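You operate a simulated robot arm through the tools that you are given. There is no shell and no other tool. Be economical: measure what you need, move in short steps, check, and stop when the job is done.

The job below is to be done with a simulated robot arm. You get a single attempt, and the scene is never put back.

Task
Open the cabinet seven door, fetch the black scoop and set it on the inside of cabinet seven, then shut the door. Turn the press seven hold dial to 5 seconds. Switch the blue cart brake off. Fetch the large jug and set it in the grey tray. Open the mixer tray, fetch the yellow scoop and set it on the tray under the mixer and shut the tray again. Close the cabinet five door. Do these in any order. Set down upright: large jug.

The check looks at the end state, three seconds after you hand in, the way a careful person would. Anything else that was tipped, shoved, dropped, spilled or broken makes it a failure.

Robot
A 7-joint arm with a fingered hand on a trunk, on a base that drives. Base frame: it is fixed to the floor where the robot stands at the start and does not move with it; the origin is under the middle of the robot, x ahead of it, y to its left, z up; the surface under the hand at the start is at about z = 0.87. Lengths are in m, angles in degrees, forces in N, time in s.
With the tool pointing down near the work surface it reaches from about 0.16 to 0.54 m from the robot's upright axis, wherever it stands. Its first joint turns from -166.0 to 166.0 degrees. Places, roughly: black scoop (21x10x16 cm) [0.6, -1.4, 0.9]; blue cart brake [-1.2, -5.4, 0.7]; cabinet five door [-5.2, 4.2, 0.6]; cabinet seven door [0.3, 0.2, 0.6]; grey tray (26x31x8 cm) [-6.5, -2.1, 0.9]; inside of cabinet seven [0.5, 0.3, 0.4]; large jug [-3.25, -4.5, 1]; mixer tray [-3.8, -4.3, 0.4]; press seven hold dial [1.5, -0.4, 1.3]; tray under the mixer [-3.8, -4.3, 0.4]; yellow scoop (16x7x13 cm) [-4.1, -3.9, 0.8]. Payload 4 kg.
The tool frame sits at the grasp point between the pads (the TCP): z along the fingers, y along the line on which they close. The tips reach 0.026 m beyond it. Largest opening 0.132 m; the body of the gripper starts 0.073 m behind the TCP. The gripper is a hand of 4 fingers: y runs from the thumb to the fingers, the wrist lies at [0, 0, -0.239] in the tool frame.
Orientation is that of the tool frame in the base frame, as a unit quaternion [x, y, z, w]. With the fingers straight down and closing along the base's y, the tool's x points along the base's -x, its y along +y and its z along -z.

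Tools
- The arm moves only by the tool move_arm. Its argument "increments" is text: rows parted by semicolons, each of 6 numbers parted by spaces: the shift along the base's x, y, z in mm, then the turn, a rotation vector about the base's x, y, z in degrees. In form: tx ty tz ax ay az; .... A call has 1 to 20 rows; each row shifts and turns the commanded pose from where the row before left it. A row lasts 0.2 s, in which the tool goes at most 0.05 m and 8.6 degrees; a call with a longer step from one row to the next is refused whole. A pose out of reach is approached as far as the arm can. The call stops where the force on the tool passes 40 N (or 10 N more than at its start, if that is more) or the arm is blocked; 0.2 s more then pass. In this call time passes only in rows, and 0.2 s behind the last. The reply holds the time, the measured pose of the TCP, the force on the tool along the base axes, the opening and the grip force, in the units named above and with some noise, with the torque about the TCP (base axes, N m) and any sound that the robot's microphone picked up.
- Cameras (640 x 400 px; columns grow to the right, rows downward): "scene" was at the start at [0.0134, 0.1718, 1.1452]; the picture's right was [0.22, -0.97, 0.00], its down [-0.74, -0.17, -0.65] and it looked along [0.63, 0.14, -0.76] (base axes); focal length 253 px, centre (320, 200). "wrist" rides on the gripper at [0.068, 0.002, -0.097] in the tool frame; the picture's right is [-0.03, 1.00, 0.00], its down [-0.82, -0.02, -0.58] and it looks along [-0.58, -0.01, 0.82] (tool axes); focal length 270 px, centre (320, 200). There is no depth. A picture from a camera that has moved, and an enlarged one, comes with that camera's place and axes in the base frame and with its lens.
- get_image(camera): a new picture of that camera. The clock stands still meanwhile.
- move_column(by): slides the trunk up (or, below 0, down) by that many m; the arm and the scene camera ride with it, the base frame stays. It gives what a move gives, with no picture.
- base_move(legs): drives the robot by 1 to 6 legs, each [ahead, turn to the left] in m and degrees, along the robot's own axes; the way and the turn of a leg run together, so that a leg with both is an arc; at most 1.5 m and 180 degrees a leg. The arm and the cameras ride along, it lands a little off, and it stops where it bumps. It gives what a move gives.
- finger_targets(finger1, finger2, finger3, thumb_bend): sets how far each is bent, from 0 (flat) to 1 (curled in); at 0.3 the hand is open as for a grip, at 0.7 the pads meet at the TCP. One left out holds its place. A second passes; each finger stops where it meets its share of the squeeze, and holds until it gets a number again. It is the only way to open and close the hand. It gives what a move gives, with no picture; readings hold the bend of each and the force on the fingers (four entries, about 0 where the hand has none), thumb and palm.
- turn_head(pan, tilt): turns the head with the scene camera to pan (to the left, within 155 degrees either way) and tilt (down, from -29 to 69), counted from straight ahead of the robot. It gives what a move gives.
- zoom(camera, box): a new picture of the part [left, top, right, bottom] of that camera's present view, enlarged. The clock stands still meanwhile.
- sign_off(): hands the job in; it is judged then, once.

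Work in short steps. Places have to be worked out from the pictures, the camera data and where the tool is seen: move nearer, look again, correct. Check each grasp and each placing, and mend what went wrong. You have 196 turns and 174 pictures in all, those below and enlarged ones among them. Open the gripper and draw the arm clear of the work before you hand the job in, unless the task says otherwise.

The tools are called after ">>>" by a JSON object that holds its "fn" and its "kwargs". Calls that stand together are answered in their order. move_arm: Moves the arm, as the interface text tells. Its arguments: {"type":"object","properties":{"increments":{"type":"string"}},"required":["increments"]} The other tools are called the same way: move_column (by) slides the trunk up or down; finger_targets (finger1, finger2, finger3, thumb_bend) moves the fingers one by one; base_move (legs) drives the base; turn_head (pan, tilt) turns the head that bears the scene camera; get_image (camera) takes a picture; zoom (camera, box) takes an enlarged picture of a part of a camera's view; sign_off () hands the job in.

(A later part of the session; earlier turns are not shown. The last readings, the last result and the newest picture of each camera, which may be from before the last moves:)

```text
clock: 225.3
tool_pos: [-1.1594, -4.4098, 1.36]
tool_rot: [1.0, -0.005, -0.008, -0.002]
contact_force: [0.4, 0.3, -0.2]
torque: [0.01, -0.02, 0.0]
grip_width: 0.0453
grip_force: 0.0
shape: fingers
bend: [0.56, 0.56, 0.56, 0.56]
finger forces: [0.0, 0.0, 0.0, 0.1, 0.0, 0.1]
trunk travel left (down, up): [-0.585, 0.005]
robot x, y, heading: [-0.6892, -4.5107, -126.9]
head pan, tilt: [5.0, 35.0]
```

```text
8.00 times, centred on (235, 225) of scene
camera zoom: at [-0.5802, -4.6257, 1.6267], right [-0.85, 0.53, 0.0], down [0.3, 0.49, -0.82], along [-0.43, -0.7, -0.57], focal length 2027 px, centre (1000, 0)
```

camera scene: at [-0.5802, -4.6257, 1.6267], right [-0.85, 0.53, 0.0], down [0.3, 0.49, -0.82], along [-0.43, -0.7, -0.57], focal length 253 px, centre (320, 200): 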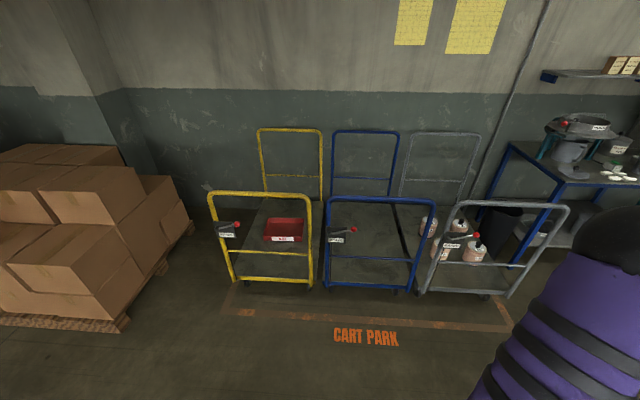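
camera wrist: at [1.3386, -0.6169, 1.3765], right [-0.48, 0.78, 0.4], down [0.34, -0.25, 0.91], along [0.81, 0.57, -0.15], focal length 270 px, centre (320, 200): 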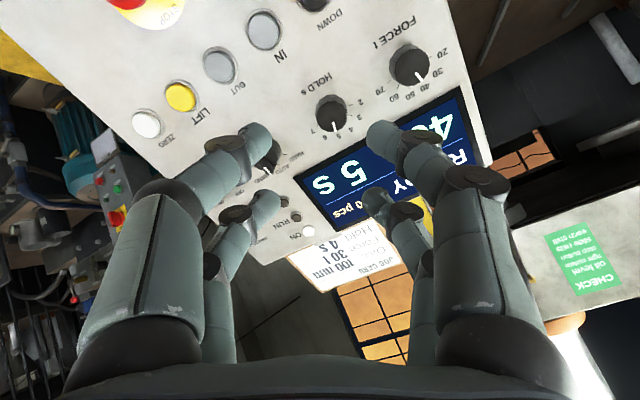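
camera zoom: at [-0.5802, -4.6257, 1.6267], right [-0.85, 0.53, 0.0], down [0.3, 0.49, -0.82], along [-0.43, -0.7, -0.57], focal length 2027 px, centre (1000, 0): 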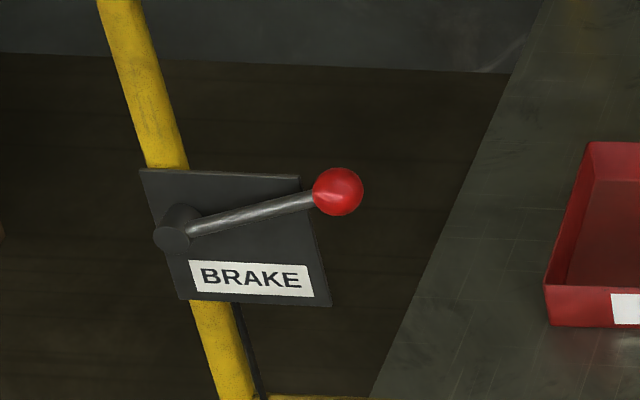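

The blue cart's lever ball is at about (-1.29,-5.415,0.70). I reorient the hand to point forward with the closing line vertical, so that it can cage the ball from above and below.

>>> {"fn": "move_arm", "kwargs": {"increments": "18 -42 0 0 0 4.8;18 -42 0 0 0 4.8;18 -42 0 0 0 4.8;18 -42 0 0 0 4.8;18 -42 0 0 0 4.8;18 -42 0 0 0 4.8;18 -42 0 0 0 4.8;18 -42 0 0 0 4.8;18 -42 0 0 0 4.8;18 -42 0 0 0 4.8;18 -42 0 0 0 4.8"}}

>>> {"fn": "move_arm", "kwargs": {"increments": "-4 -6 -10 -6 4.5 0;-4 -6 -10 -6 4.5 0;-4 -6 -10 -6 4.5 0;-4 -6 -10 -6 4.5 0;-4 -6 -10 -6 4.5 0;-4 -6 -10 -6 4.5 0;-4 -6 -10 -6 4.5 0;-4 -6 -10 -6 4.5 0;-4 -6 -10 -6 4.5 0;-4 -6 -10 -6 4.5 0;-4 -6 -10 -6 4.5 0;-4 -6 -10 -6 4.5 0"}}

>>> {"fn": "move_arm", "kwargs": {"increments": "0 0 0 4.5 6 0;0 0 0 4.5 6 0;0 0 0 4.5 6 0;0 0 0 4.5 6 0;0 0 0 4.5 6 0;0 0 0 4.5 6 0;0 0 0 4.5 6 0;0 0 0 4.5 6 0;0 0 0 4.5 6 0;0 0 0 4.5 6 0;0 0 0 4.5 6 0;0 0 0 4.5 6 0"}}

```text
clock: 227.7
tool_pos: [-0.9611, -4.8727, 1.3616]
tool_rot: [0.897, 0.441, -0.008, 0.002]
contact_force: [-0.9, 0.6, 0.4]
torque: [0.0, 0.03, 0.0]
grip_width: 0.0454
grip_force: 0.1
shape: fingers
bend: [0.56, 0.56, 0.56, 0.56]
finger forces: [0.1, 0.1, 0.0, 0.0, 0.0, 0.1]
trunk travel left (down, up): [-0.585, 0.005]
robot x, y, heading: [-0.6914, -4.5117, -126.8]
head pan, tilt: [5.0, 35.0]
```

```text
clock: 230.3
tool_pos: [-1.0168, -4.9555, 1.2451]
tool_rot: [-0.63, -0.308, 0.636, -0.321]
contact_force: [-0.5, 0.1, 0.2]
torque: [-0.02, 0.0, 0.02]
grip_width: 0.0453
grip_force: 0.1
shape: fingers
bend: [0.56, 0.56, 0.56, 0.56]
finger forces: [0.0, 0.0, 0.1, 0.0, 0.0, 0.1]
out of reach, approached as far as the arm can: row 12
trunk travel left (down, up): [-0.585, 0.005]
robot x, y, heading: [-0.6887, -4.5039, -126.9]
head pan, tilt: [5.0, 35.0]
```

```text
clock: 232.9
tool_pos: [-1.0166, -4.9574, 1.2468]
tool_rot: [-0.222, -0.67, 0.675, 0.215]
contact_force: [-0.3, -0.2, 0.4]
torque: [-0.02, -0.01, -0.01]
grip_width: 0.045
grip_force: 0.0
shape: fingers
bend: [0.56, 0.56, 0.56, 0.56]
finger forces: [0.0, 0.0, 0.0, 0.1, 0.1, 0.1]
trunk travel left (down, up): [-0.585, 0.005]
robot x, y, heading: [-0.6925, -4.5103, -126.7]
head pan, tilt: [5.0, 35.0]
```

Orientation achieved. Lower the trunk and open the fingers a bit more, then look through the wrist camera.

>>> {"fn": "move_column", "kwargs": {"by": -0.4}}

>>> {"fn": "move_column", "kwargs": {"by": -0.14}}

>>> {"fn": "finger_targets", "kwargs": {"finger1": 0.45, "finger2": 0.45, "finger3": 0.45, "thumb_bend": 0.45}}

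>>> {"fn": "get_image", "kwargs": {"camera": "wrist"}}

>>> {"fn": "get_image", "kwargs": {"camera": "scene"}}

```text
clock: 236.7
tool_pos: [-1.0163, -4.9559, 0.847]
tool_rot: [-0.223, -0.67, 0.675, 0.215]
contact_force: [0.1, -0.3, -0.2]
torque: [-0.04, 0.01, -0.02]
grip_width: 0.0452
grip_force: 0.0
shape: fingers
bend: [0.56, 0.56, 0.56, 0.56]
finger forces: [0.0, 0.0, 0.1, 0.0, 0.0, 0.0]
trunk travel left (down, up): [-0.185, 0.405]
robot x, y, heading: [-0.6864, -4.5091, -126.5]
head pan, tilt: [5.0, 35.0]
```

```text
clock: 238.4
tool_pos: [-1.0164, -4.9571, 0.7066]
tool_rot: [-0.223, -0.669, 0.676, 0.214]
contact_force: [-0.4, 0.3, -0.2]
torque: [0.03, 0.01, 0.0]
grip_width: 0.0452
grip_force: 0.1
shape: fingers
bend: [0.56, 0.56, 0.56, 0.56]
finger forces: [0.0, 0.0, 0.0, 0.0, 0.0, 0.1]
trunk travel left (down, up): [-0.045, 0.545]
robot x, y, heading: [-0.6908, -4.5087, -126.8]
head pan, tilt: [5.0, 35.0]
```

```text
clock: 239.4
tool_pos: [-1.0169, -4.9567, 0.707]
tool_rot: [-0.222, -0.67, 0.675, 0.215]
contact_force: [-0.7, 0.1, -0.9]
torque: [0.01, 0.0, -0.04]
grip_width: 0.0822
grip_force: 0.0
shape: fingers
bend: [0.45, 0.45, 0.45, 0.45]
finger forces: [0.1, 0.0, 0.0, 0.1, 0.0, 0.1]
trunk travel left (down, up): [-0.045, 0.545]
robot x, y, heading: [-0.6886, -4.5086, -126.8]
head pan, tilt: [5.0, 35.0]
```

```text
89 pictures are left
camera wrist: at [-1.0146, -4.8381, 0.7047], right [0.03, -0.03, -1.0], down [1.0, -0.01, 0.03], along [-0.01, -1.0, 0.03], focal length 270 px, centre (320, 200)
```

wrist: 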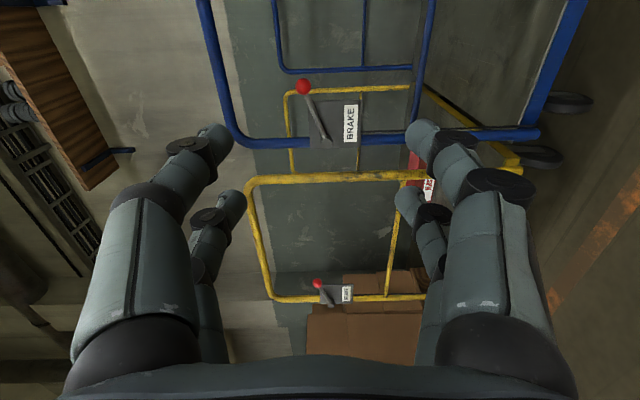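

```text
88 pictures are left
camera scene: at [-0.58, -4.6257, 1.0866], right [-0.85, 0.53, 0.0], down [0.3, 0.49, -0.82], along [-0.43, -0.7, -0.57], focal length 253 px, centre (320, 200)
```

scene: 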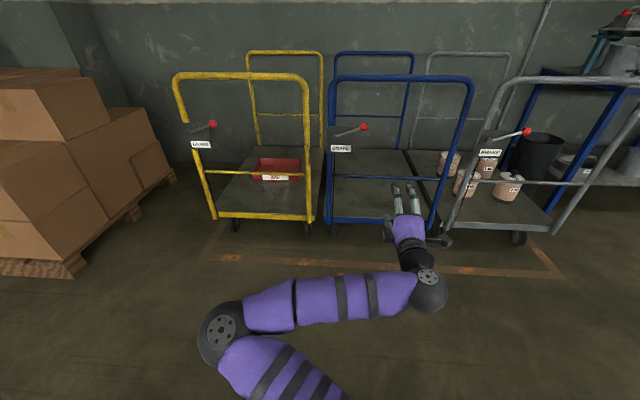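

Ball triangulated at (-1.246,-5.369,0.75), pivot near (-1.14,-5.39,0.72). Drive 0.36 m forward and bring the hand level with the ball.

>>> {"fn": "base_move", "kwargs": {"legs": [[0.36, 0]]}}

>>> {"fn": "get_image", "kwargs": {"camera": "wrist"}}

```text
clock: 241.7
tool_pos: [-1.2321, -5.2382, 0.7073]
tool_rot: [-0.225, -0.669, 0.675, 0.216]
contact_force: [-1.0, -0.3, 0.4]
torque: [-0.04, 0.0, -0.01]
grip_width: 0.0824
grip_force: 0.1
shape: fingers
bend: [0.45, 0.45, 0.45, 0.45]
finger forces: [0.1, 0.1, 0.0, 0.0, 0.0, 0.0]
trunk travel left (down, up): [-0.045, 0.545]
robot x, y, heading: [-0.9049, -4.7938, -127.2]
head pan, tilt: [5.0, 35.0]
```

```text
87 pictures are left
camera wrist: at [-1.2303, -5.1198, 0.7047], right [0.03, -0.03, -1.0], down [1.0, -0.02, 0.03], along [-0.02, -1.0, 0.03], focal length 270 px, centre (320, 200)
```

wrist: 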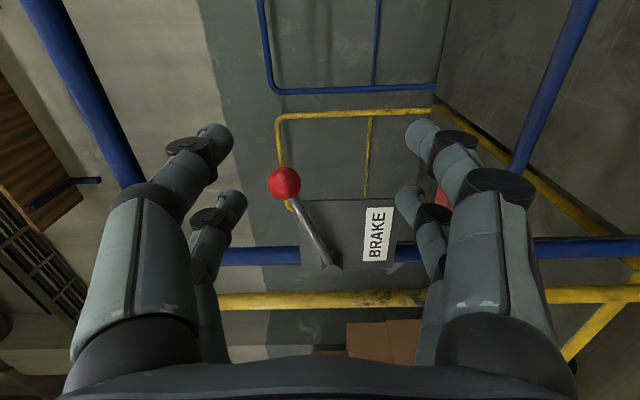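

Ball confirmed at (-1.252,-5.369,0.745). Shift up/left so that one finger pair meets the ball and the other the lever, then advance.

>>> {"fn": "move_arm", "kwargs": {"increments": "22 -16.5 13 0 0 0;22 -16.5 13 0 0 0;22 -16.5 13 0 0 0;-22 -30 0 0 0 0;-22 -30 0 0 0 0;-20 -27 0 0 0 0"}}

>>> {"fn": "get_image", "kwargs": {"camera": "wrist"}}

```text
clock: 243.1
tool_pos: [-1.2306, -5.3749, 0.7458]
tool_rot: [-0.225, -0.669, 0.674, 0.216]
contact_force: [0.2, 0.8, 0.9]
torque: [0.02, 0.02, 0.0]
grip_width: 0.0824
grip_force: 0.0
shape: fingers
bend: [0.45, 0.45, 0.45, 0.45]
finger forces: [0.1, 0.1, 0.1, 0.1, 0.1, 0.1]
trunk travel left (down, up): [-0.045, 0.545]
robot x, y, heading: [-0.9038, -4.7919, -127.4]
head pan, tilt: [5.0, 35.0]
```

```text
86 pictures are left
camera wrist: at [-1.2276, -5.2568, 0.7431], right [0.03, -0.03, -1.0], down [1.0, -0.02, 0.03], along [-0.02, -1.0, 0.03], focal length 270 px, centre (320, 200)
```

wrist: 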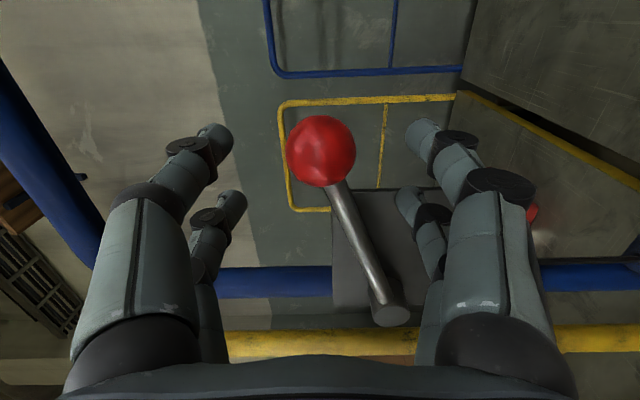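

The near pair is level with the ball. Close to grip it, then try pushing it down a little.

>>> {"fn": "finger_targets", "kwargs": {"finger1": 0.65, "finger2": 0.65, "finger3": 0.65, "thumb_bend": 0.65}}

>>> {"fn": "move_arm", "kwargs": {"increments": "0 0 -8 0 0 0;0 0 -8 0 0 0;0 0 -8 0 0 0"}}

>>> {"fn": "get_image", "kwargs": {"camera": "wrist"}}

```text
clock: 244.1
tool_pos: [-1.2299, -5.3754, 0.744]
tool_rot: [-0.224, -0.669, 0.675, 0.216]
contact_force: [-0.9, -1.8, 0.5]
torque: [0.1, 0.07, -0.03]
grip_width: 0.0285
grip_force: 5.4
shape: fingers
bend: [0.61, 0.6, 0.65, 0.63]
finger forces: [2.8, 3.9, 0.0, 0.0, 4.0, 0.0]
trunk travel left (down, up): [-0.045, 0.545]
robot x, y, heading: [-0.9064, -4.7928, -127.0]
head pan, tilt: [5.0, 35.0]
```

```text
clock: 244.9
tool_pos: [-1.2306, -5.3737, 0.7264]
tool_rot: [-0.224, -0.667, 0.677, 0.217]
contact_force: [4.2, 3.1, 20.7]
torque: [-0.24, 0.6, -0.07]
grip_width: 0.0401
grip_force: 9.9
shape: fingers
bend: [0.65, 0.65, 0.63, 0.57]
finger forces: [0.0, 0.0, 2.3, 0.0, 17.3, 0.0]
trunk travel left (down, up): [-0.045, 0.545]
robot x, y, heading: [-0.9015, -4.791, -127.0]
head pan, tilt: [5.0, 35.0]
```

```text
85 pictures are left
camera wrist: at [-1.228, -5.2553, 0.7229], right [0.03, -0.03, -1.0], down [1.0, -0.02, 0.03], along [-0.02, -1.0, 0.03], focal length 270 px, centre (320, 200)
```

wrist: 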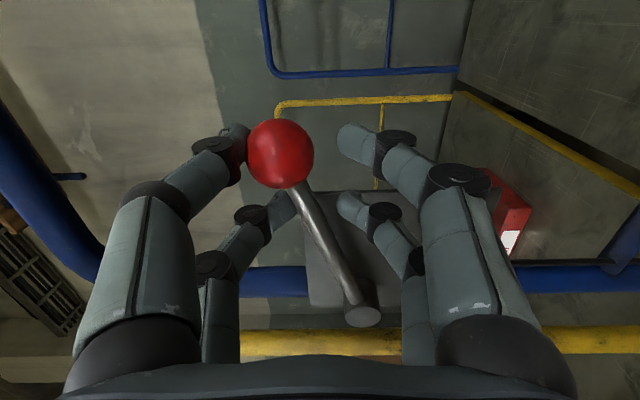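

It resists at 21 N downward, so "off" must be upward. Move up instead.

>>> {"fn": "move_arm", "kwargs": {"increments": "0 0 8 0 0 0;0 0 10 0 0 0;0 0 10 0 0 0;0 0 10 0 0 0;0 0 10 0 0 0"}}

>>> {"fn": "get_image", "kwargs": {"camera": "wrist"}}

```text
clock: 246.1
tool_pos: [-1.231, -5.3765, 0.7696]
tool_rot: [-0.225, -0.669, 0.674, 0.217]
contact_force: [-0.5, -1.1, -0.4]
torque: [0.04, 0.08, -0.05]
grip_width: 0.0179
grip_force: 1.8
shape: fingers
bend: [0.65, 0.6, 0.65, 0.65]
finger forces: [0.2, 3.1, 0.1, 0.0, 0.7, 0.0]
trunk travel left (down, up): [-0.045, 0.545]
robot x, y, heading: [-0.9068, -4.793, -127.3]
head pan, tilt: [5.0, 35.0]
```

```text
84 pictures are left
camera wrist: at [-1.2284, -5.2575, 0.7675], right [0.03, -0.03, -1.0], down [1.0, -0.02, 0.03], along [-0.02, -1.0, 0.03], focal length 270 px, centre (320, 200)
```

wrist: 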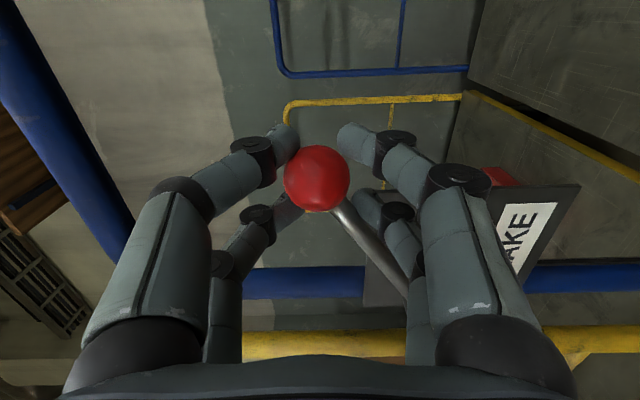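

The lever moves up. Follow its arc upward and over.

>>> {"fn": "move_arm", "kwargs": {"increments": "8 -6 11 0 0 0;8 -6 10 0 0 0;10 -8 8 0 0 0;10 -8 8 0 0 0"}}

>>> {"fn": "get_image", "kwargs": {"camera": "wrist"}}

>>> {"fn": "zoom", "kwargs": {"camera": "scene", "box": [300, 60, 460, 220]}}

```text
clock: 247.1
tool_pos: [-1.1916, -5.4031, 0.8095]
tool_rot: [-0.224, -0.669, 0.676, 0.213]
contact_force: [-4.6, 4.5, 2.9]
torque: [0.31, 0.47, -0.02]
grip_width: 0.0171
grip_force: 11.1
shape: fingers
bend: [0.65, 0.6, 0.56, 0.65]
finger forces: [0.0, 13.3, 8.9, 0.0, 0.1, 0.0]
trunk travel left (down, up): [-0.045, 0.545]
robot x, y, heading: [-0.9013, -4.7904, -127.2]
head pan, tilt: [5.0, 35.0]
```

```text
83 pictures are left
camera wrist: at [-1.1906, -5.2845, 0.8068], right [0.03, -0.03, -1.0], down [1.0, -0.01, 0.03], along [-0.02, -1.0, 0.03], focal length 270 px, centre (320, 200)
```

wrist: 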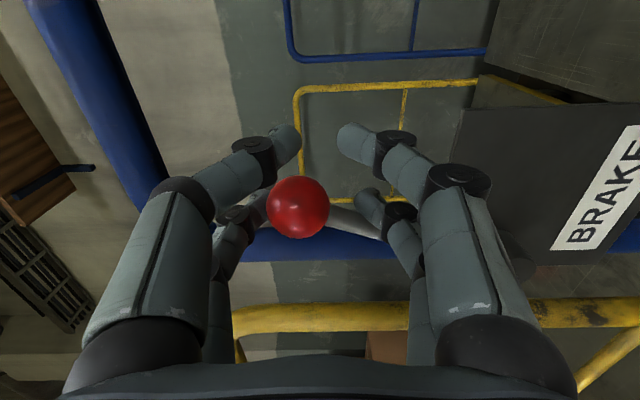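

```text
2.50 times, centred on (380, 140) of scene
camera zoom: at [-0.7946, -4.9095, 1.0868], right [-0.85, 0.53, 0.0], down [0.31, 0.49, -0.82], along [-0.44, -0.69, -0.57], focal length 633 px, centre (170, 350)
```

zoom: 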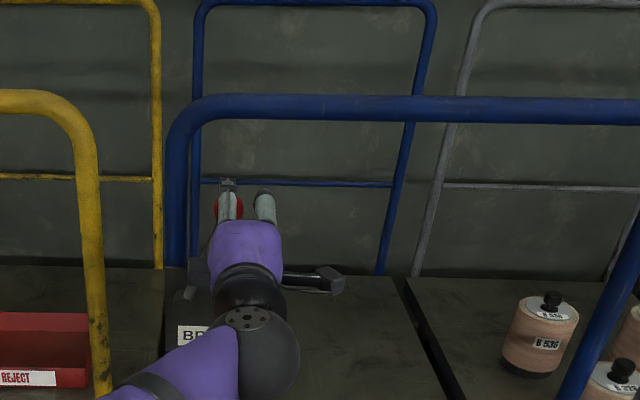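

The lever is near vertical. Continue pushing it over toward +A to find its stop.

>>> {"fn": "move_arm", "kwargs": {"increments": "12 -9.5 4 0 0 0;12 -9.5 2 0 0 0;12 -9.5 0 0 0 0;12 -9.5 -2 0 0 0"}}

>>> {"fn": "get_image", "kwargs": {"camera": "wrist"}}

```text
clock: 248.1
tool_pos: [-1.152, -5.4384, 0.8123]
tool_rot: [-0.229, -0.668, 0.674, 0.219]
contact_force: [-30.7, 3.7, 9.0]
torque: [-0.25, -0.19, -0.78]
grip_width: 0.0171
grip_force: 14.8
shape: fingers
bend: [0.65, 0.64, 0.54, 0.65]
finger forces: [0.1, 13.7, 15.3, 0.0, 0.0, 0.0]
trunk travel left (down, up): [-0.045, 0.545]
robot x, y, heading: [-0.9071, -4.7903, -126.9]
head pan, tilt: [5.0, 35.0]
```

```text
81 pictures are left
camera wrist: at [-1.1482, -5.3202, 0.8095], right [0.03, -0.03, -1.0], down [1.0, -0.03, 0.03], along [-0.03, -1.0, 0.03], focal length 270 px, centre (320, 200)
```

wrist: 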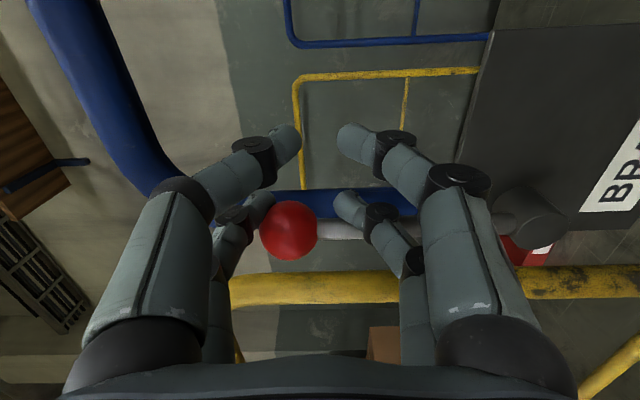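

The lever is now vertical with resistance (30 N): its stop. Relieve the force, open, and back away carefully.

>>> {"fn": "move_arm", "kwargs": {"increments": "-10 8 0 0 0 0;-4 3 0 0 0 0"}}

>>> {"fn": "finger_targets", "kwargs": {"finger1": 0.4, "finger2": 0.4, "finger3": 0.4, "thumb_bend": 0.4}}

>>> {"fn": "get_image", "kwargs": {"camera": "wrist"}}

```text
clock: 248.7
tool_pos: [-1.1593, -5.4308, 0.8115]
tool_rot: [-0.223, -0.67, 0.674, 0.215]
contact_force: [-2.6, 0.5, 3.1]
torque: [-0.11, -0.11, -0.09]
grip_width: 0.0171
grip_force: 1.3
shape: fingers
bend: [0.65, 0.65, 0.6, 0.65]
finger forces: [0.0, 0.0, 3.2, 0.1, 0.1, 0.0]
trunk travel left (down, up): [-0.045, 0.545]
robot x, y, heading: [-0.9049, -4.7903, -127.3]
head pan, tilt: [5.0, 35.0]
```

```text
clock: 249.7
tool_pos: [-1.162, -5.4305, 0.8102]
tool_rot: [-0.225, -0.669, 0.674, 0.216]
contact_force: [-0.1, 0.4, -0.3]
torque: [0.01, 0.0, 0.01]
grip_width: 0.0994
grip_force: 0.0
shape: fingers
bend: [0.4, 0.4, 0.4, 0.4]
finger forces: [0.0, 0.0, 0.0, 0.1, 0.1, 0.1]
trunk travel left (down, up): [-0.045, 0.545]
robot x, y, heading: [-0.9019, -4.7907, -127.3]
head pan, tilt: [5.0, 35.0]
```

```text
80 pictures are left
camera wrist: at [-1.1592, -5.3116, 0.8088], right [0.03, -0.03, -1.0], down [1.0, -0.02, 0.03], along [-0.02, -1.0, 0.03], focal length 270 px, centre (320, 200)
```

wrist: 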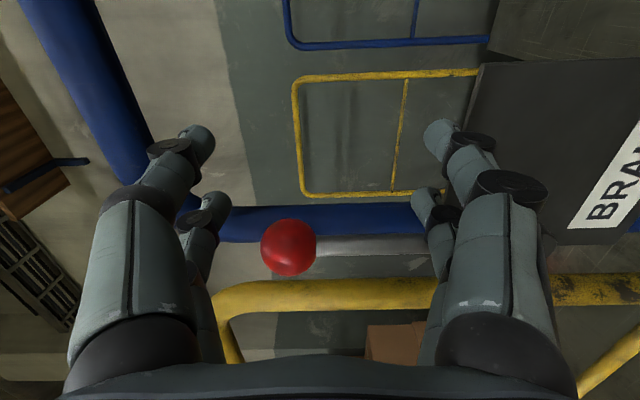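

Lever stays vertical. Retract straight back and check the cart from the scene camera.

>>> {"fn": "move_arm", "kwargs": {"increments": "20 27 0 0 0 0;20 27 0 0 0 0;20 27 0 0 0 0;20 27 0 0 0 0"}}

>>> {"fn": "base_move", "kwargs": {"legs": [[-0.45, 0]]}}

>>> {"fn": "move_column", "kwargs": {"by": 0.3}}

>>> {"fn": "get_image", "kwargs": {"camera": "scene"}}

>>> {"fn": "zoom", "kwargs": {"camera": "scene", "box": [200, 150, 460, 310]}}

```text
clock: 250.7
tool_pos: [-1.0796, -5.3208, 0.8119]
tool_rot: [-0.224, -0.67, 0.674, 0.216]
contact_force: [1.1, -0.1, 0.1]
torque: [-0.01, 0.0, 0.01]
grip_width: 0.0994
grip_force: 0.0
shape: fingers
bend: [0.4, 0.4, 0.4, 0.4]
finger forces: [0.0, 0.1, 0.0, 0.1, 0.0, 0.0]
trunk travel left (down, up): [-0.045, 0.545]
robot x, y, heading: [-0.9019, -4.7915, -127.1]
head pan, tilt: [5.0, 35.0]
```

```text
clock: 253.4
tool_pos: [-0.806, -4.9617, 0.8111]
tool_rot: [-0.225, -0.669, 0.675, 0.216]
contact_force: [0.7, -0.1, -0.3]
torque: [0.0, 0.0, 0.01]
grip_width: 0.0996
grip_force: 0.2
shape: fingers
bend: [0.4, 0.4, 0.4, 0.4]
finger forces: [0.0, 0.1, 0.1, 0.0, 0.0, 0.0]
trunk travel left (down, up): [-0.045, 0.545]
robot x, y, heading: [-0.6273, -4.4315, -127.2]
head pan, tilt: [5.0, 35.0]
```

```text
clock: 256.4
tool_pos: [-0.8078, -4.9622, 1.112]
tool_rot: [-0.225, -0.668, 0.675, 0.217]
contact_force: [0.4, -0.2, -1.3]
torque: [-0.01, -0.01, 0.03]
grip_width: 0.0995
grip_force: 0.1
shape: fingers
bend: [0.4, 0.4, 0.4, 0.4]
finger forces: [0.0, 0.0, 0.0, 0.0, 0.0, 0.0]
trunk travel left (down, up): [-0.345, 0.245]
robot x, y, heading: [-0.6286, -4.4322, -127.3]
head pan, tilt: [5.0, 35.0]
```

```text
79 pictures are left
camera scene: at [-0.522, -4.5514, 1.3866], right [-0.85, 0.53, 0.0], down [0.31, 0.49, -0.82], along [-0.44, -0.69, -0.57], focal length 253 px, centre (320, 200)
```

scene: 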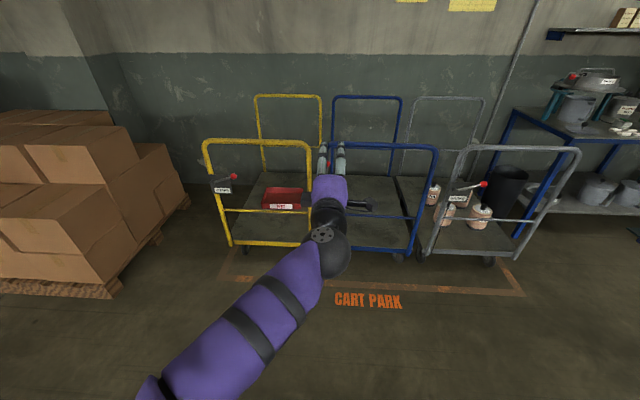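

```text
2.46 times, centred on (330, 230) of scene
camera zoom: at [-0.522, -4.5514, 1.3866], right [-0.85, 0.53, 0.0], down [0.31, 0.49, -0.82], along [-0.44, -0.69, -0.57], focal length 624 px, centre (295, 126)
```

zoom: 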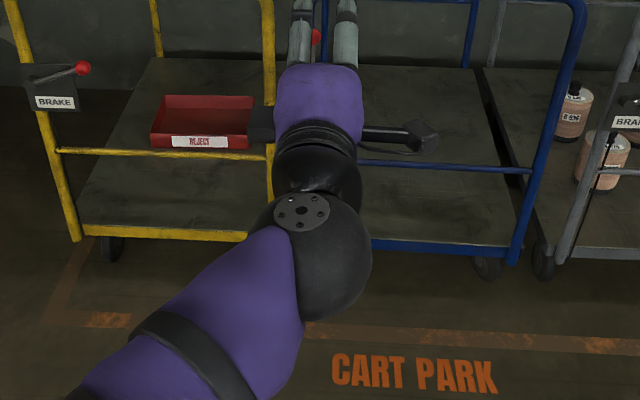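

Cart unmoved, brake off. Undo the hand roll, turn to face -A along the wall and look at the bench area to find jug, mixer and scoop.

>>> {"fn": "move_arm", "kwargs": {"increments": "0 0 10 -4.5 -6 0;0 0 10 -4.5 -6 0;0 0 10 -4.5 -6 0;0 0 10 -4.5 -6 0;0 0 0 -4.5 -6 0;0 0 0 -4.5 -6 0;0 0 0 -4.5 -6 0;0 0 0 -4.5 -6 0;0 0 0 -4.5 -6 0;0 0 0 -4.5 -6 0;0 0 0 -4.5 -6 0;0 0 0 -4.5 -6 0"}}

>>> {"fn": "base_move", "kwargs": {"legs": [[0, -75], [1.3, 0], [0, -15]]}}

>>> {"fn": "turn_head", "kwargs": {"pan": 55, "tilt": 25}}

>>> {"fn": "get_image", "kwargs": {"camera": "scene"}}

```text
clock: 259.1
tool_pos: [-0.8682, -4.9383, 1.1535]
tool_rot: [-0.648, -0.27, 0.658, -0.273]
contact_force: [0.5, 0.2, -0.1]
torque: [0.0, 0.03, 0.0]
grip_width: 0.0995
grip_force: 0.1
shape: fingers
bend: [0.4, 0.4, 0.4, 0.4]
finger forces: [0.0, 0.0, 0.1, 0.0, 0.0, 0.1]
trunk travel left (down, up): [-0.345, 0.245]
robot x, y, heading: [-0.6313, -4.434, -127.3]
head pan, tilt: [5.0, 35.0]
stopped in row 12: the arm was blocked; the commanded pose is now the measured one
```

```text
clock: 270.1
tool_pos: [-2.3263, -3.7031, 1.1537]
tool_rot: [-0.648, 0.272, 0.656, 0.276]
contact_force: [-0.4, -0.9, 0.1]
torque: [-0.01, -0.02, 0.0]
grip_width: 0.0994
grip_force: 0.0
shape: fingers
bend: [0.4, 0.4, 0.4, 0.4]
finger forces: [0.0, 0.0, 0.0, 0.0, 0.1, 0.0]
trunk travel left (down, up): [-0.345, 0.245]
robot x, y, heading: [-1.8218, -3.944, 141.9]
head pan, tilt: [5.0, 35.0]
```

```text
clock: 271.2
tool_pos: [-2.3267, -3.7026, 1.1534]
tool_rot: [-0.647, 0.271, 0.657, 0.276]
contact_force: [-0.8, -0.4, -0.1]
torque: [0.02, 0.04, 0.03]
grip_width: 0.0994
grip_force: 0.2
shape: fingers
bend: [0.4, 0.4, 0.4, 0.4]
finger forces: [0.1, 0.0, 0.1, 0.0, 0.1, 0.0]
trunk travel left (down, up): [-0.345, 0.245]
robot x, y, heading: [-1.8224, -3.9486, 142.3]
head pan, tilt: [55.0, 25.0]
```

```text
77 pictures are left
camera scene: at [-1.9606, -4.1274, 1.4023], right [-0.29, 0.96, 0.0], down [0.4, 0.12, -0.91], along [-0.87, -0.27, -0.42], focal length 253 px, centre (320, 200)
```

scene: 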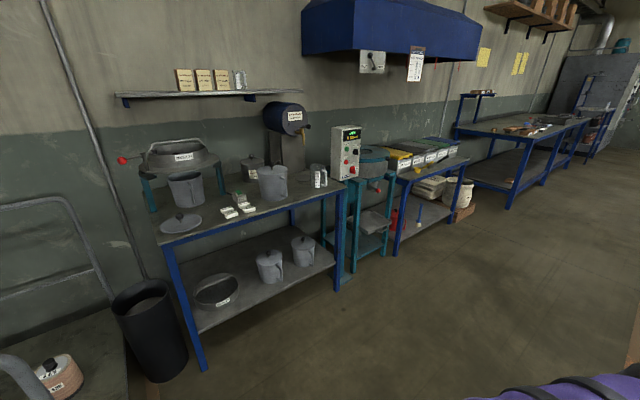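

The bench shows several jugs, the teal mixer with a tray below and bins to the right. Zoom for details.

>>> {"fn": "zoom", "kwargs": {"camera": "scene", "box": [130, 110, 350, 310]}}

>>> {"fn": "zoom", "kwargs": {"camera": "scene", "box": [320, 110, 480, 260]}}

```text
2.00 times, centred on (240, 210) of scene
camera zoom: at [-1.9606, -4.1274, 1.4023], right [-0.29, 0.96, 0.0], down [0.4, 0.12, -0.91], along [-0.87, -0.27, -0.42], focal length 507 px, centre (480, 180)
```

zoom: 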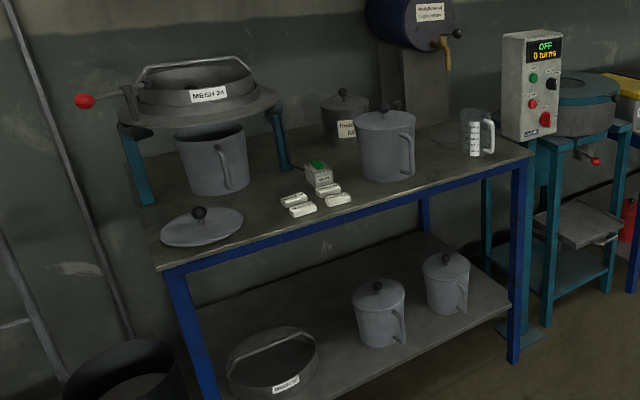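

```text
2.67 times, centred on (400, 185) of scene
camera zoom: at [-1.9606, -4.1274, 1.4023], right [-0.29, 0.96, 0.0], down [0.4, 0.12, -0.91], along [-0.87, -0.27, -0.42], focal length 676 px, centre (107, 240)
```

zoom: 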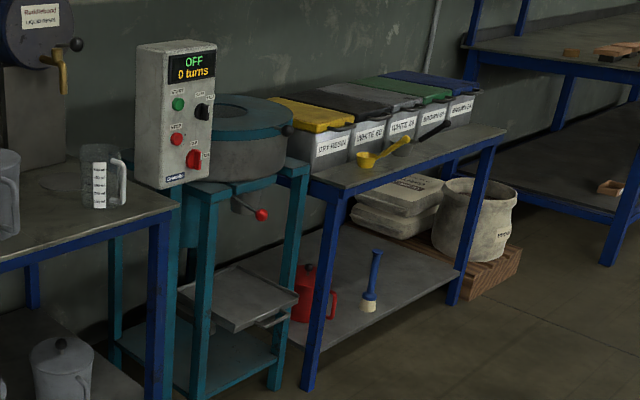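

The clear measuring jug near the bench corner matches the given jug place (-3.2,-4.52); the mixer tray and the yellow scoop lie beyond. Drive nearer and look again.

>>> {"fn": "base_move", "kwargs": {"legs": [[0, 38], [0.85, 0], [0, -38]]}}

>>> {"fn": "turn_head", "kwargs": {"pan": 60, "tilt": 30}}

>>> {"fn": "get_image", "kwargs": {"camera": "scene"}}

```text
clock: 279.7
tool_pos: [-3.1878, -3.7051, 1.1532]
tool_rot: [-0.648, 0.27, 0.657, 0.276]
contact_force: [-0.3, 0.6, 0.0]
torque: [0.0, -0.04, -0.01]
grip_width: 0.0996
grip_force: 0.1
shape: fingers
bend: [0.4, 0.4, 0.4, 0.4]
finger forces: [0.0, 0.1, 0.0, 0.0, 0.0, 0.0]
trunk travel left (down, up): [-0.345, 0.245]
robot x, y, heading: [-2.6894, -3.9473, 142.1]
head pan, tilt: [55.0, 25.0]
```

```text
clock: 280.4
tool_pos: [-3.1892, -3.7042, 1.152]
tool_rot: [-0.648, 0.271, 0.656, 0.276]
contact_force: [0.0, 0.2, -0.9]
torque: [0.02, 0.0, 0.01]
grip_width: 0.0995
grip_force: 0.0
shape: fingers
bend: [0.4, 0.4, 0.4, 0.4]
finger forces: [0.0, 0.0, 0.0, 0.0, 0.0, 0.0]
trunk travel left (down, up): [-0.345, 0.245]
robot x, y, heading: [-2.6861, -3.9469, 142.5]
head pan, tilt: [60.0, 30.0]
```

```text
74 pictures are left
camera scene: at [-2.8179, -4.1374, 1.3944], right [-0.38, 0.93, 0.0], down [0.46, 0.19, -0.87], along [-0.8, -0.33, -0.5], focal length 253 px, centre (320, 200)
```

scene: 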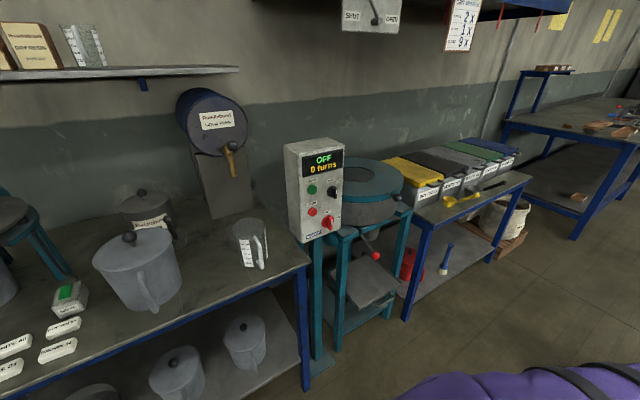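

Now zoom on the mixer tray and the jug.

>>> {"fn": "zoom", "kwargs": {"camera": "scene", "box": [300, 220, 430, 350]}}

>>> {"fn": "zoom", "kwargs": {"camera": "scene", "box": [215, 200, 285, 280]}}

>>> {"fn": "zoom", "kwargs": {"camera": "scene", "box": [400, 160, 540, 250]}}

```text
3.08 times, centred on (365, 285) of scene
camera zoom: at [-2.8179, -4.1374, 1.3944], right [-0.38, 0.93, 0.0], down [0.46, 0.19, -0.87], along [-0.8, -0.33, -0.5], focal length 780 px, centre (182, -62)
```

zoom: 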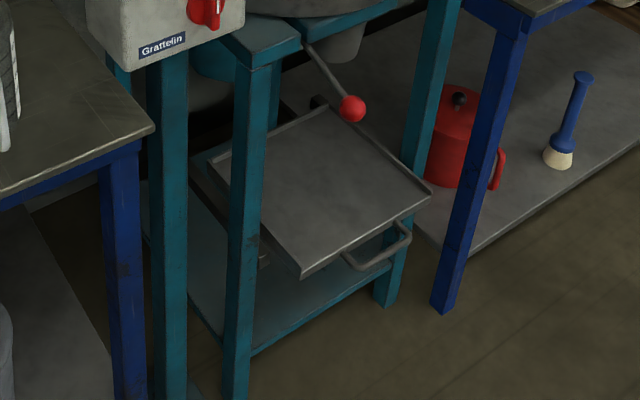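

```text
5.00 times, centred on (250, 240) of scene
camera zoom: at [-2.8179, -4.1374, 1.3944], right [-0.38, 0.93, 0.0], down [0.46, 0.19, -0.87], along [-0.8, -0.33, -0.5], focal length 1267 px, centre (670, 0)
```

zoom: 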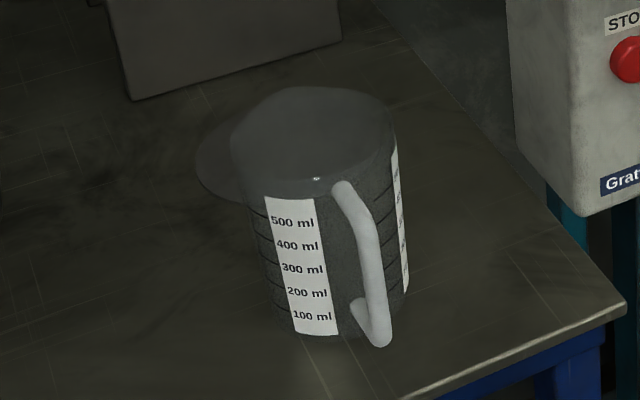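

```text
4.44 times, centred on (470, 205) of scene
camera zoom: at [-2.8179, -4.1374, 1.3944], right [-0.38, 0.93, 0.0], down [0.46, 0.19, -0.87], along [-0.8, -0.33, -0.5], focal length 1126 px, centre (-347, 178)
```

zoom: 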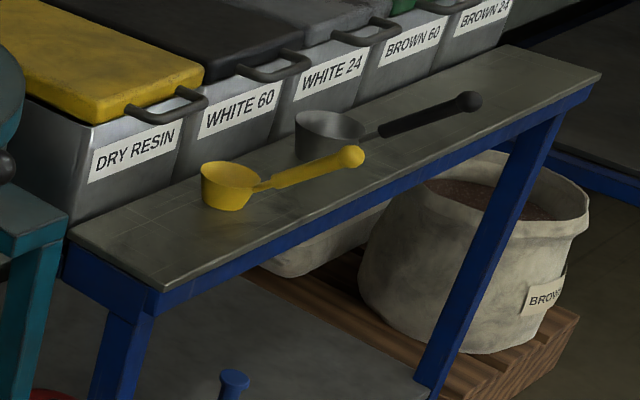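

The mixer tray front is at about z 0.41, n≈-5.56 with a pull bar in front of it at a≈-0.31. Drive into position beside it and swing the hand to point at it.

>>> {"fn": "base_move", "kwargs": {"legs": [[0, 31], [0.37, 0], [0, -31.5]]}}

>>> {"fn": "move_arm", "kwargs": {"increments": "-15.8 -42.4 0 0 0 7.5;-15.8 -42.4 0 0 0 7.5;-15.8 -42.4 0 0 0 7.5;-15.8 -42.4 0 0 0 7.5;-15.8 -42.4 0 0 0 7.5;-15.8 -42.4 0 0 0 7.5;1.9 -37.5 0 0 0 7.5;1.9 -37.5 0 0 0 7.5;1.9 -37.5 0 0 0 7.5;1.9 -37.5 0 0 0 7.5;1.9 -37.5 0 0 0 7.5;1.9 -37.5 0 0 0 7.5;1.9 -37.5 0 0 0 7.5"}}

>>> {"fn": "get_image", "kwargs": {"camera": "scene"}}

```text
clock: 286.1
tool_pos: [-3.5569, -3.6654, 1.1519]
tool_rot: [-0.648, 0.271, 0.656, 0.276]
contact_force: [0.3, -0.4, -0.2]
torque: [0.01, 0.04, 0.03]
grip_width: 0.0993
grip_force: 0.1
shape: fingers
bend: [0.4, 0.4, 0.4, 0.4]
finger forces: [0.0, 0.0, 0.0, 0.1, 0.0, 0.0]
trunk travel left (down, up): [-0.345, 0.245]
robot x, y, heading: [-3.0538, -3.9064, 142.2]
head pan, tilt: [60.0, 30.0]
```

```text
clock: 286.8
tool_pos: [-3.5639, -3.6724, 1.1539]
tool_rot: [-0.66, 0.232, 0.671, 0.247]
contact_force: [-0.4, -0.1, -0.4]
torque: [-0.03, 0.01, -0.01]
grip_width: 0.0996
grip_force: 0.2
shape: fingers
bend: [0.4, 0.4, 0.4, 0.4]
finger forces: [0.0, 0.1, 0.1, 0.0, 0.0, 0.0]
trunk travel left (down, up): [-0.345, 0.245]
robot x, y, heading: [-3.0519, -3.9132, 142.0]
head pan, tilt: [60.0, 30.0]
stopped in row 3: the arm was blocked; the commanded pose is now the measured one
```

```text
70 pictures are left
camera scene: at [-3.1868, -4.0982, 1.3944], right [-0.38, 0.93, 0.0], down [0.46, 0.19, -0.87], along [-0.8, -0.33, -0.5], focal length 253 px, centre (320, 200)
```

scene: 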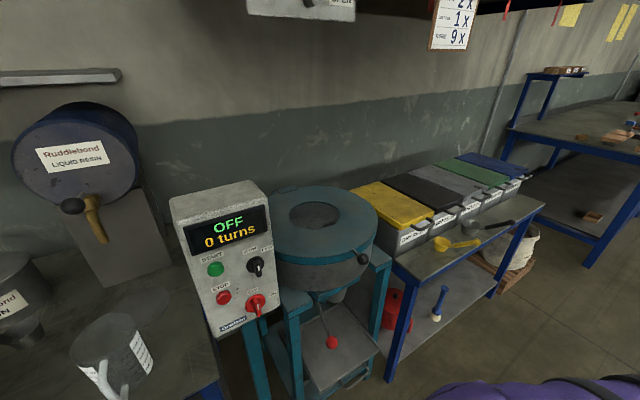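

The arm is blocked, perhaps by an odd elbow posture. Look at the arm itself.

>>> {"fn": "turn_head", "kwargs": {"pan": -15, "tilt": 40}}

>>> {"fn": "get_image", "kwargs": {"camera": "scene"}}

```text
clock: 288.3
tool_pos: [-3.564, -3.6729, 1.1549]
tool_rot: [-0.66, 0.232, 0.67, 0.247]
contact_force: [0.6, -0.1, 0.8]
torque: [-0.03, 0.0, -0.03]
grip_width: 0.0993
grip_force: 0.1
shape: fingers
bend: [0.4, 0.4, 0.4, 0.4]
finger forces: [0.1, 0.1, 0.0, 0.1, 0.0, 0.0]
trunk travel left (down, up): [-0.345, 0.245]
robot x, y, heading: [-3.0514, -3.907, 142.2]
head pan, tilt: [-15.0, 40.0]
```

```text
69 pictures are left
camera scene: at [-3.1543, -3.9964, 1.3791], right [0.8, 0.6, 0.0], down [0.39, -0.51, -0.77], along [-0.46, 0.61, -0.64], focal length 253 px, centre (320, 200)
```

scene: 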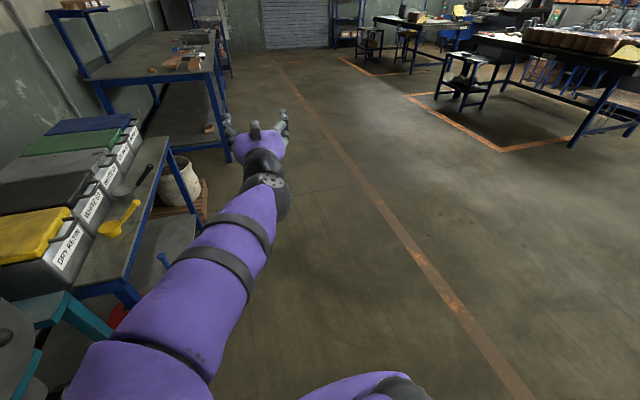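

The elbow has drifted to the left side. I try to unwind by pitching the hand down in front and moving it to the right.

>>> {"fn": "move_arm", "kwargs": {"increments": "2 -2 10 -5 -5.55 0;2 -2 10 -5 -5.55 0;2 -2 10 -5 -5.55 0;2 -2 10 -5 -5.55 0;2 -2 10 -5 -5.55 0;2 -2 10 -5 -5.55 0;2 -2 10 -5 -5.55 0;2 -2 10 -5 -5.55 0;2 -2 0 -5 -5.55 0;2 -2 0 -5 -5.55 0;2 -2 0 -5 -5.55 0;2 -2 0 -5 -5.55 0"}}

>>> {"fn": "move_arm", "kwargs": {"increments": "20 25 0 0 0 -4;20 25 0 0 0 -4;20 25 0 0 0 -4;20 25 0 0 0 -4;20 25 0 0 0 -4;20 25 0 0 0 -4;20 25 0 0 0 -4;20 25 0 0 0 -4;20 25 0 0 0 -4;20 25 0 0 0 -4"}}

>>> {"fn": "get_image", "kwargs": {"camera": "scene"}}

```text
clock: 288.8
tool_pos: [-3.4875, -3.5871, 1.1988]
tool_rot: [0.651, -0.312, -0.577, -0.383]
contact_force: [-0.9, 0.1, -0.3]
torque: [0.0, 0.01, 0.01]
grip_width: 0.0999
grip_force: 0.0
shape: fingers
bend: [0.4, 0.4, 0.4, 0.4]
finger forces: [0.0, 0.0, 0.0, 0.0, 0.0, 0.0]
trunk travel left (down, up): [-0.345, 0.245]
robot x, y, heading: [-3.0554, -3.9094, 142.0]
head pan, tilt: [-15.0, 40.0]
stopped in row 2: the arm was blocked; the commanded pose is now the measured one
```

```text
clock: 291.0
tool_pos: [-3.2869, -3.3358, 1.1995]
tool_rot: [-0.505, 0.515, 0.413, 0.556]
contact_force: [1.1, 0.5, 0.5]
torque: [-0.01, -0.03, -0.02]
grip_width: 0.0998
grip_force: 0.0
shape: fingers
bend: [0.4, 0.4, 0.4, 0.4]
finger forces: [0.0, 0.0, 0.1, 0.1, 0.1, 0.1]
trunk travel left (down, up): [-0.345, 0.245]
robot x, y, heading: [-3.0555, -3.9063, 142.3]
head pan, tilt: [-15.0, 40.0]
```

```text
68 pictures are left
camera scene: at [-3.1543, -3.9965, 1.379], right [0.8, 0.6, 0.0], down [0.39, -0.51, -0.77], along [-0.46, 0.61, -0.64], focal length 253 px, centre (320, 200)
```

scene: 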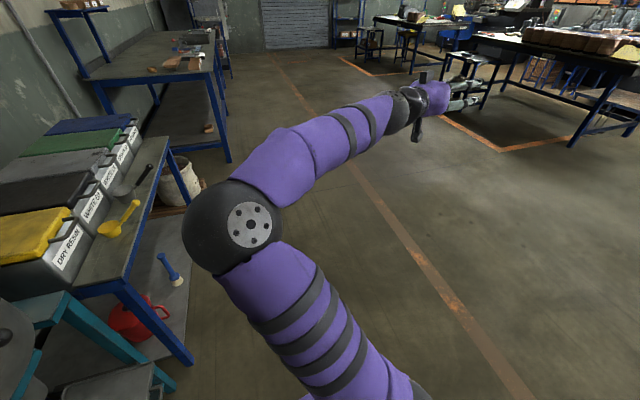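

The arm is freed. Facing the bench directly is simpler: raise, drive forward 0.31 m, and turn left to face the mixer.

>>> {"fn": "move_column", "kwargs": {"by": 0.2}}

>>> {"fn": "base_move", "kwargs": {"legs": [[0.31, 0], [0, 45], [0, 45]]}}

>>> {"fn": "turn_head", "kwargs": {"pan": -5, "tilt": 50}}

>>> {"fn": "get_image", "kwargs": {"camera": "scene"}}

```text
clock: 293.2
tool_pos: [-3.2874, -3.3368, 1.3979]
tool_rot: [-0.505, 0.515, 0.412, 0.557]
contact_force: [0.4, -1.4, 0.6]
torque: [0.04, -0.01, 0.0]
grip_width: 0.0999
grip_force: 0.0
shape: fingers
bend: [0.4, 0.4, 0.4, 0.4]
finger forces: [0.1, 0.0, 0.0, 0.0, 0.0, 0.0]
trunk travel left (down, up): [-0.545, 0.045]
robot x, y, heading: [-3.0529, -3.9063, 142.2]
head pan, tilt: [-15.0, 40.0]
```

```text
clock: 299.8
tool_pos: [-3.8726, -3.9457, 1.3988]
tool_rot: [0.721, -0.012, -0.684, -0.107]
contact_force: [0.5, 0.6, 0.5]
torque: [0.0, 0.0, 0.03]
grip_width: 0.0998
grip_force: 0.1
shape: fingers
bend: [0.4, 0.4, 0.4, 0.4]
finger forces: [0.0, 0.0, 0.1, 0.1, 0.0, 0.0]
trunk travel left (down, up): [-0.545, 0.045]
robot x, y, heading: [-3.3012, -3.7177, -128.4]
head pan, tilt: [-15.0, 40.0]
```

```text
clock: 300.5
tool_pos: [-3.8727, -3.9454, 1.398]
tool_rot: [0.721, -0.012, -0.684, -0.107]
contact_force: [0.1, -0.7, -0.4]
torque: [0.0, -0.02, -0.01]
grip_width: 0.0996
grip_force: 0.1
shape: fingers
bend: [0.4, 0.4, 0.4, 0.4]
finger forces: [0.1, 0.1, 0.0, 0.0, 0.0, 0.0]
trunk travel left (down, up): [-0.545, 0.045]
robot x, y, heading: [-3.2999, -3.7219, -128.6]
head pan, tilt: [-5.0, 50.0]
```

```text
67 pictures are left
camera scene: at [-3.1967, -3.8218, 1.5649], right [-0.72, 0.69, 0.0], down [0.53, 0.55, -0.64], along [-0.44, -0.47, -0.77], focal length 253 px, centre (320, 200)
```

scene: 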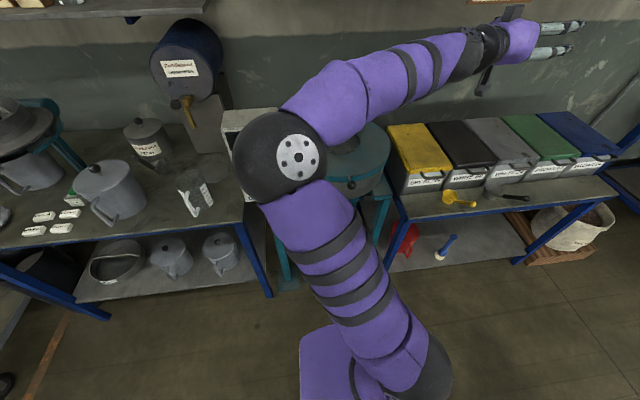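

Robot now faces the mixer. Bring the hand to the centre pointing forward.

>>> {"fn": "move_arm", "kwargs": {"increments": "30 -24 0 0 0 7.5;30 -24 0 0 0 7.5;30 -24 0 0 0 7.5;30 -24 0 0 0 7.5;30 -24 0 0 0 7.5;30 -24 0 0 0 7.5;30 -24 0 0 0 7.5;30 -24 0 0 0 7.5"}}

>>> {"fn": "get_image", "kwargs": {"camera": "scene"}}

```text
clock: 302.3
tool_pos: [-3.6346, -4.1379, 1.3972]
tool_rot: [-0.63, -0.351, 0.645, -0.251]
contact_force: [-0.6, 0.6, -0.2]
torque: [0.02, 0.01, -0.01]
grip_width: 0.0997
grip_force: 0.0
shape: fingers
bend: [0.4, 0.4, 0.4, 0.4]
finger forces: [0.1, 0.1, 0.1, 0.0, 0.0, 0.0]
trunk travel left (down, up): [-0.545, 0.045]
robot x, y, heading: [-3.2973, -3.7188, -128.8]
head pan, tilt: [-5.0, 50.0]
```

```text
66 pictures are left
camera scene: at [-3.1965, -3.8219, 1.5649], right [-0.72, 0.69, 0.0], down [0.53, 0.56, -0.64], along [-0.44, -0.47, -0.77], focal length 253 px, centre (320, 200)
```

scene: 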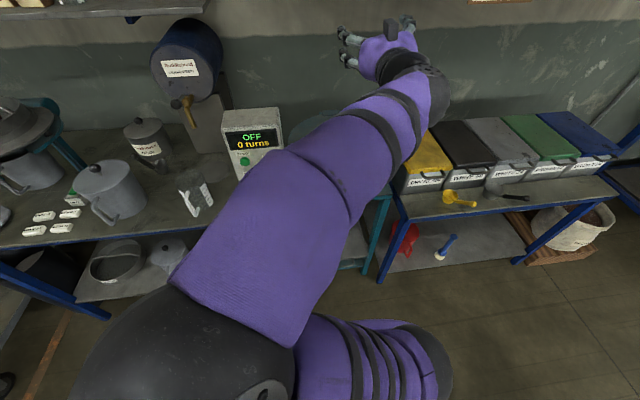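

Works so far. Now roll +90° about the pointing axis (opposite to before) to make the closing line vertical.

>>> {"fn": "move_arm", "kwargs": {"increments": "0 0 0 -4.8 -5.8 0;0 0 0 -4.8 -5.8 0;0 0 0 -4.8 -5.8 0;0 0 0 -4.8 -5.8 0;0 0 0 -4.8 -5.8 0;0 0 0 -4.8 -5.8 0;0 0 0 -4.8 -5.8 0;0 0 0 -4.8 -5.8 0;0 0 0 -4.8 -5.8 0;0 0 0 -4.8 -5.8 0;0 0 0 -4.8 -5.8 0;0 0 0 -4.8 -5.8 0"}}

>>> {"fn": "get_image", "kwargs": {"camera": "scene"}}

```text
clock: 304.9
tool_pos: [-3.6349, -4.1349, 1.3997]
tool_rot: [0.682, -0.184, -0.275, 0.652]
contact_force: [-0.3, -0.6, 0.3]
torque: [-0.03, 0.0, -0.03]
grip_width: 0.0995
grip_force: 0.0
shape: fingers
bend: [0.4, 0.4, 0.4, 0.4]
finger forces: [0.1, 0.1, 0.0, 0.0, 0.1, 0.0]
trunk travel left (down, up): [-0.545, 0.045]
robot x, y, heading: [-3.296, -3.7185, -128.8]
head pan, tilt: [-5.0, 50.0]
```

```text
65 pictures are left
camera scene: at [-3.1965, -3.8217, 1.5649], right [-0.72, 0.69, 0.0], down [0.53, 0.56, -0.64], along [-0.44, -0.47, -0.77], focal length 253 px, centre (320, 200)
```

scene: 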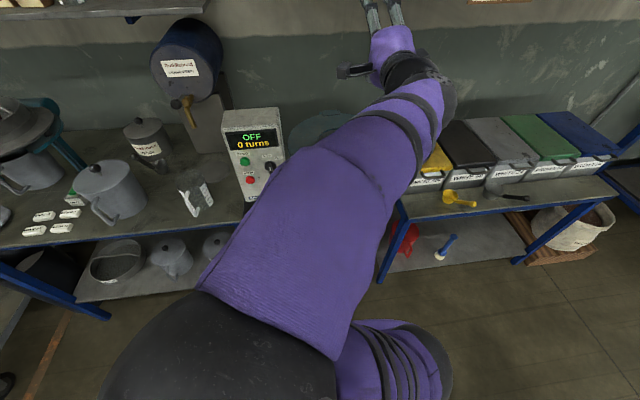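

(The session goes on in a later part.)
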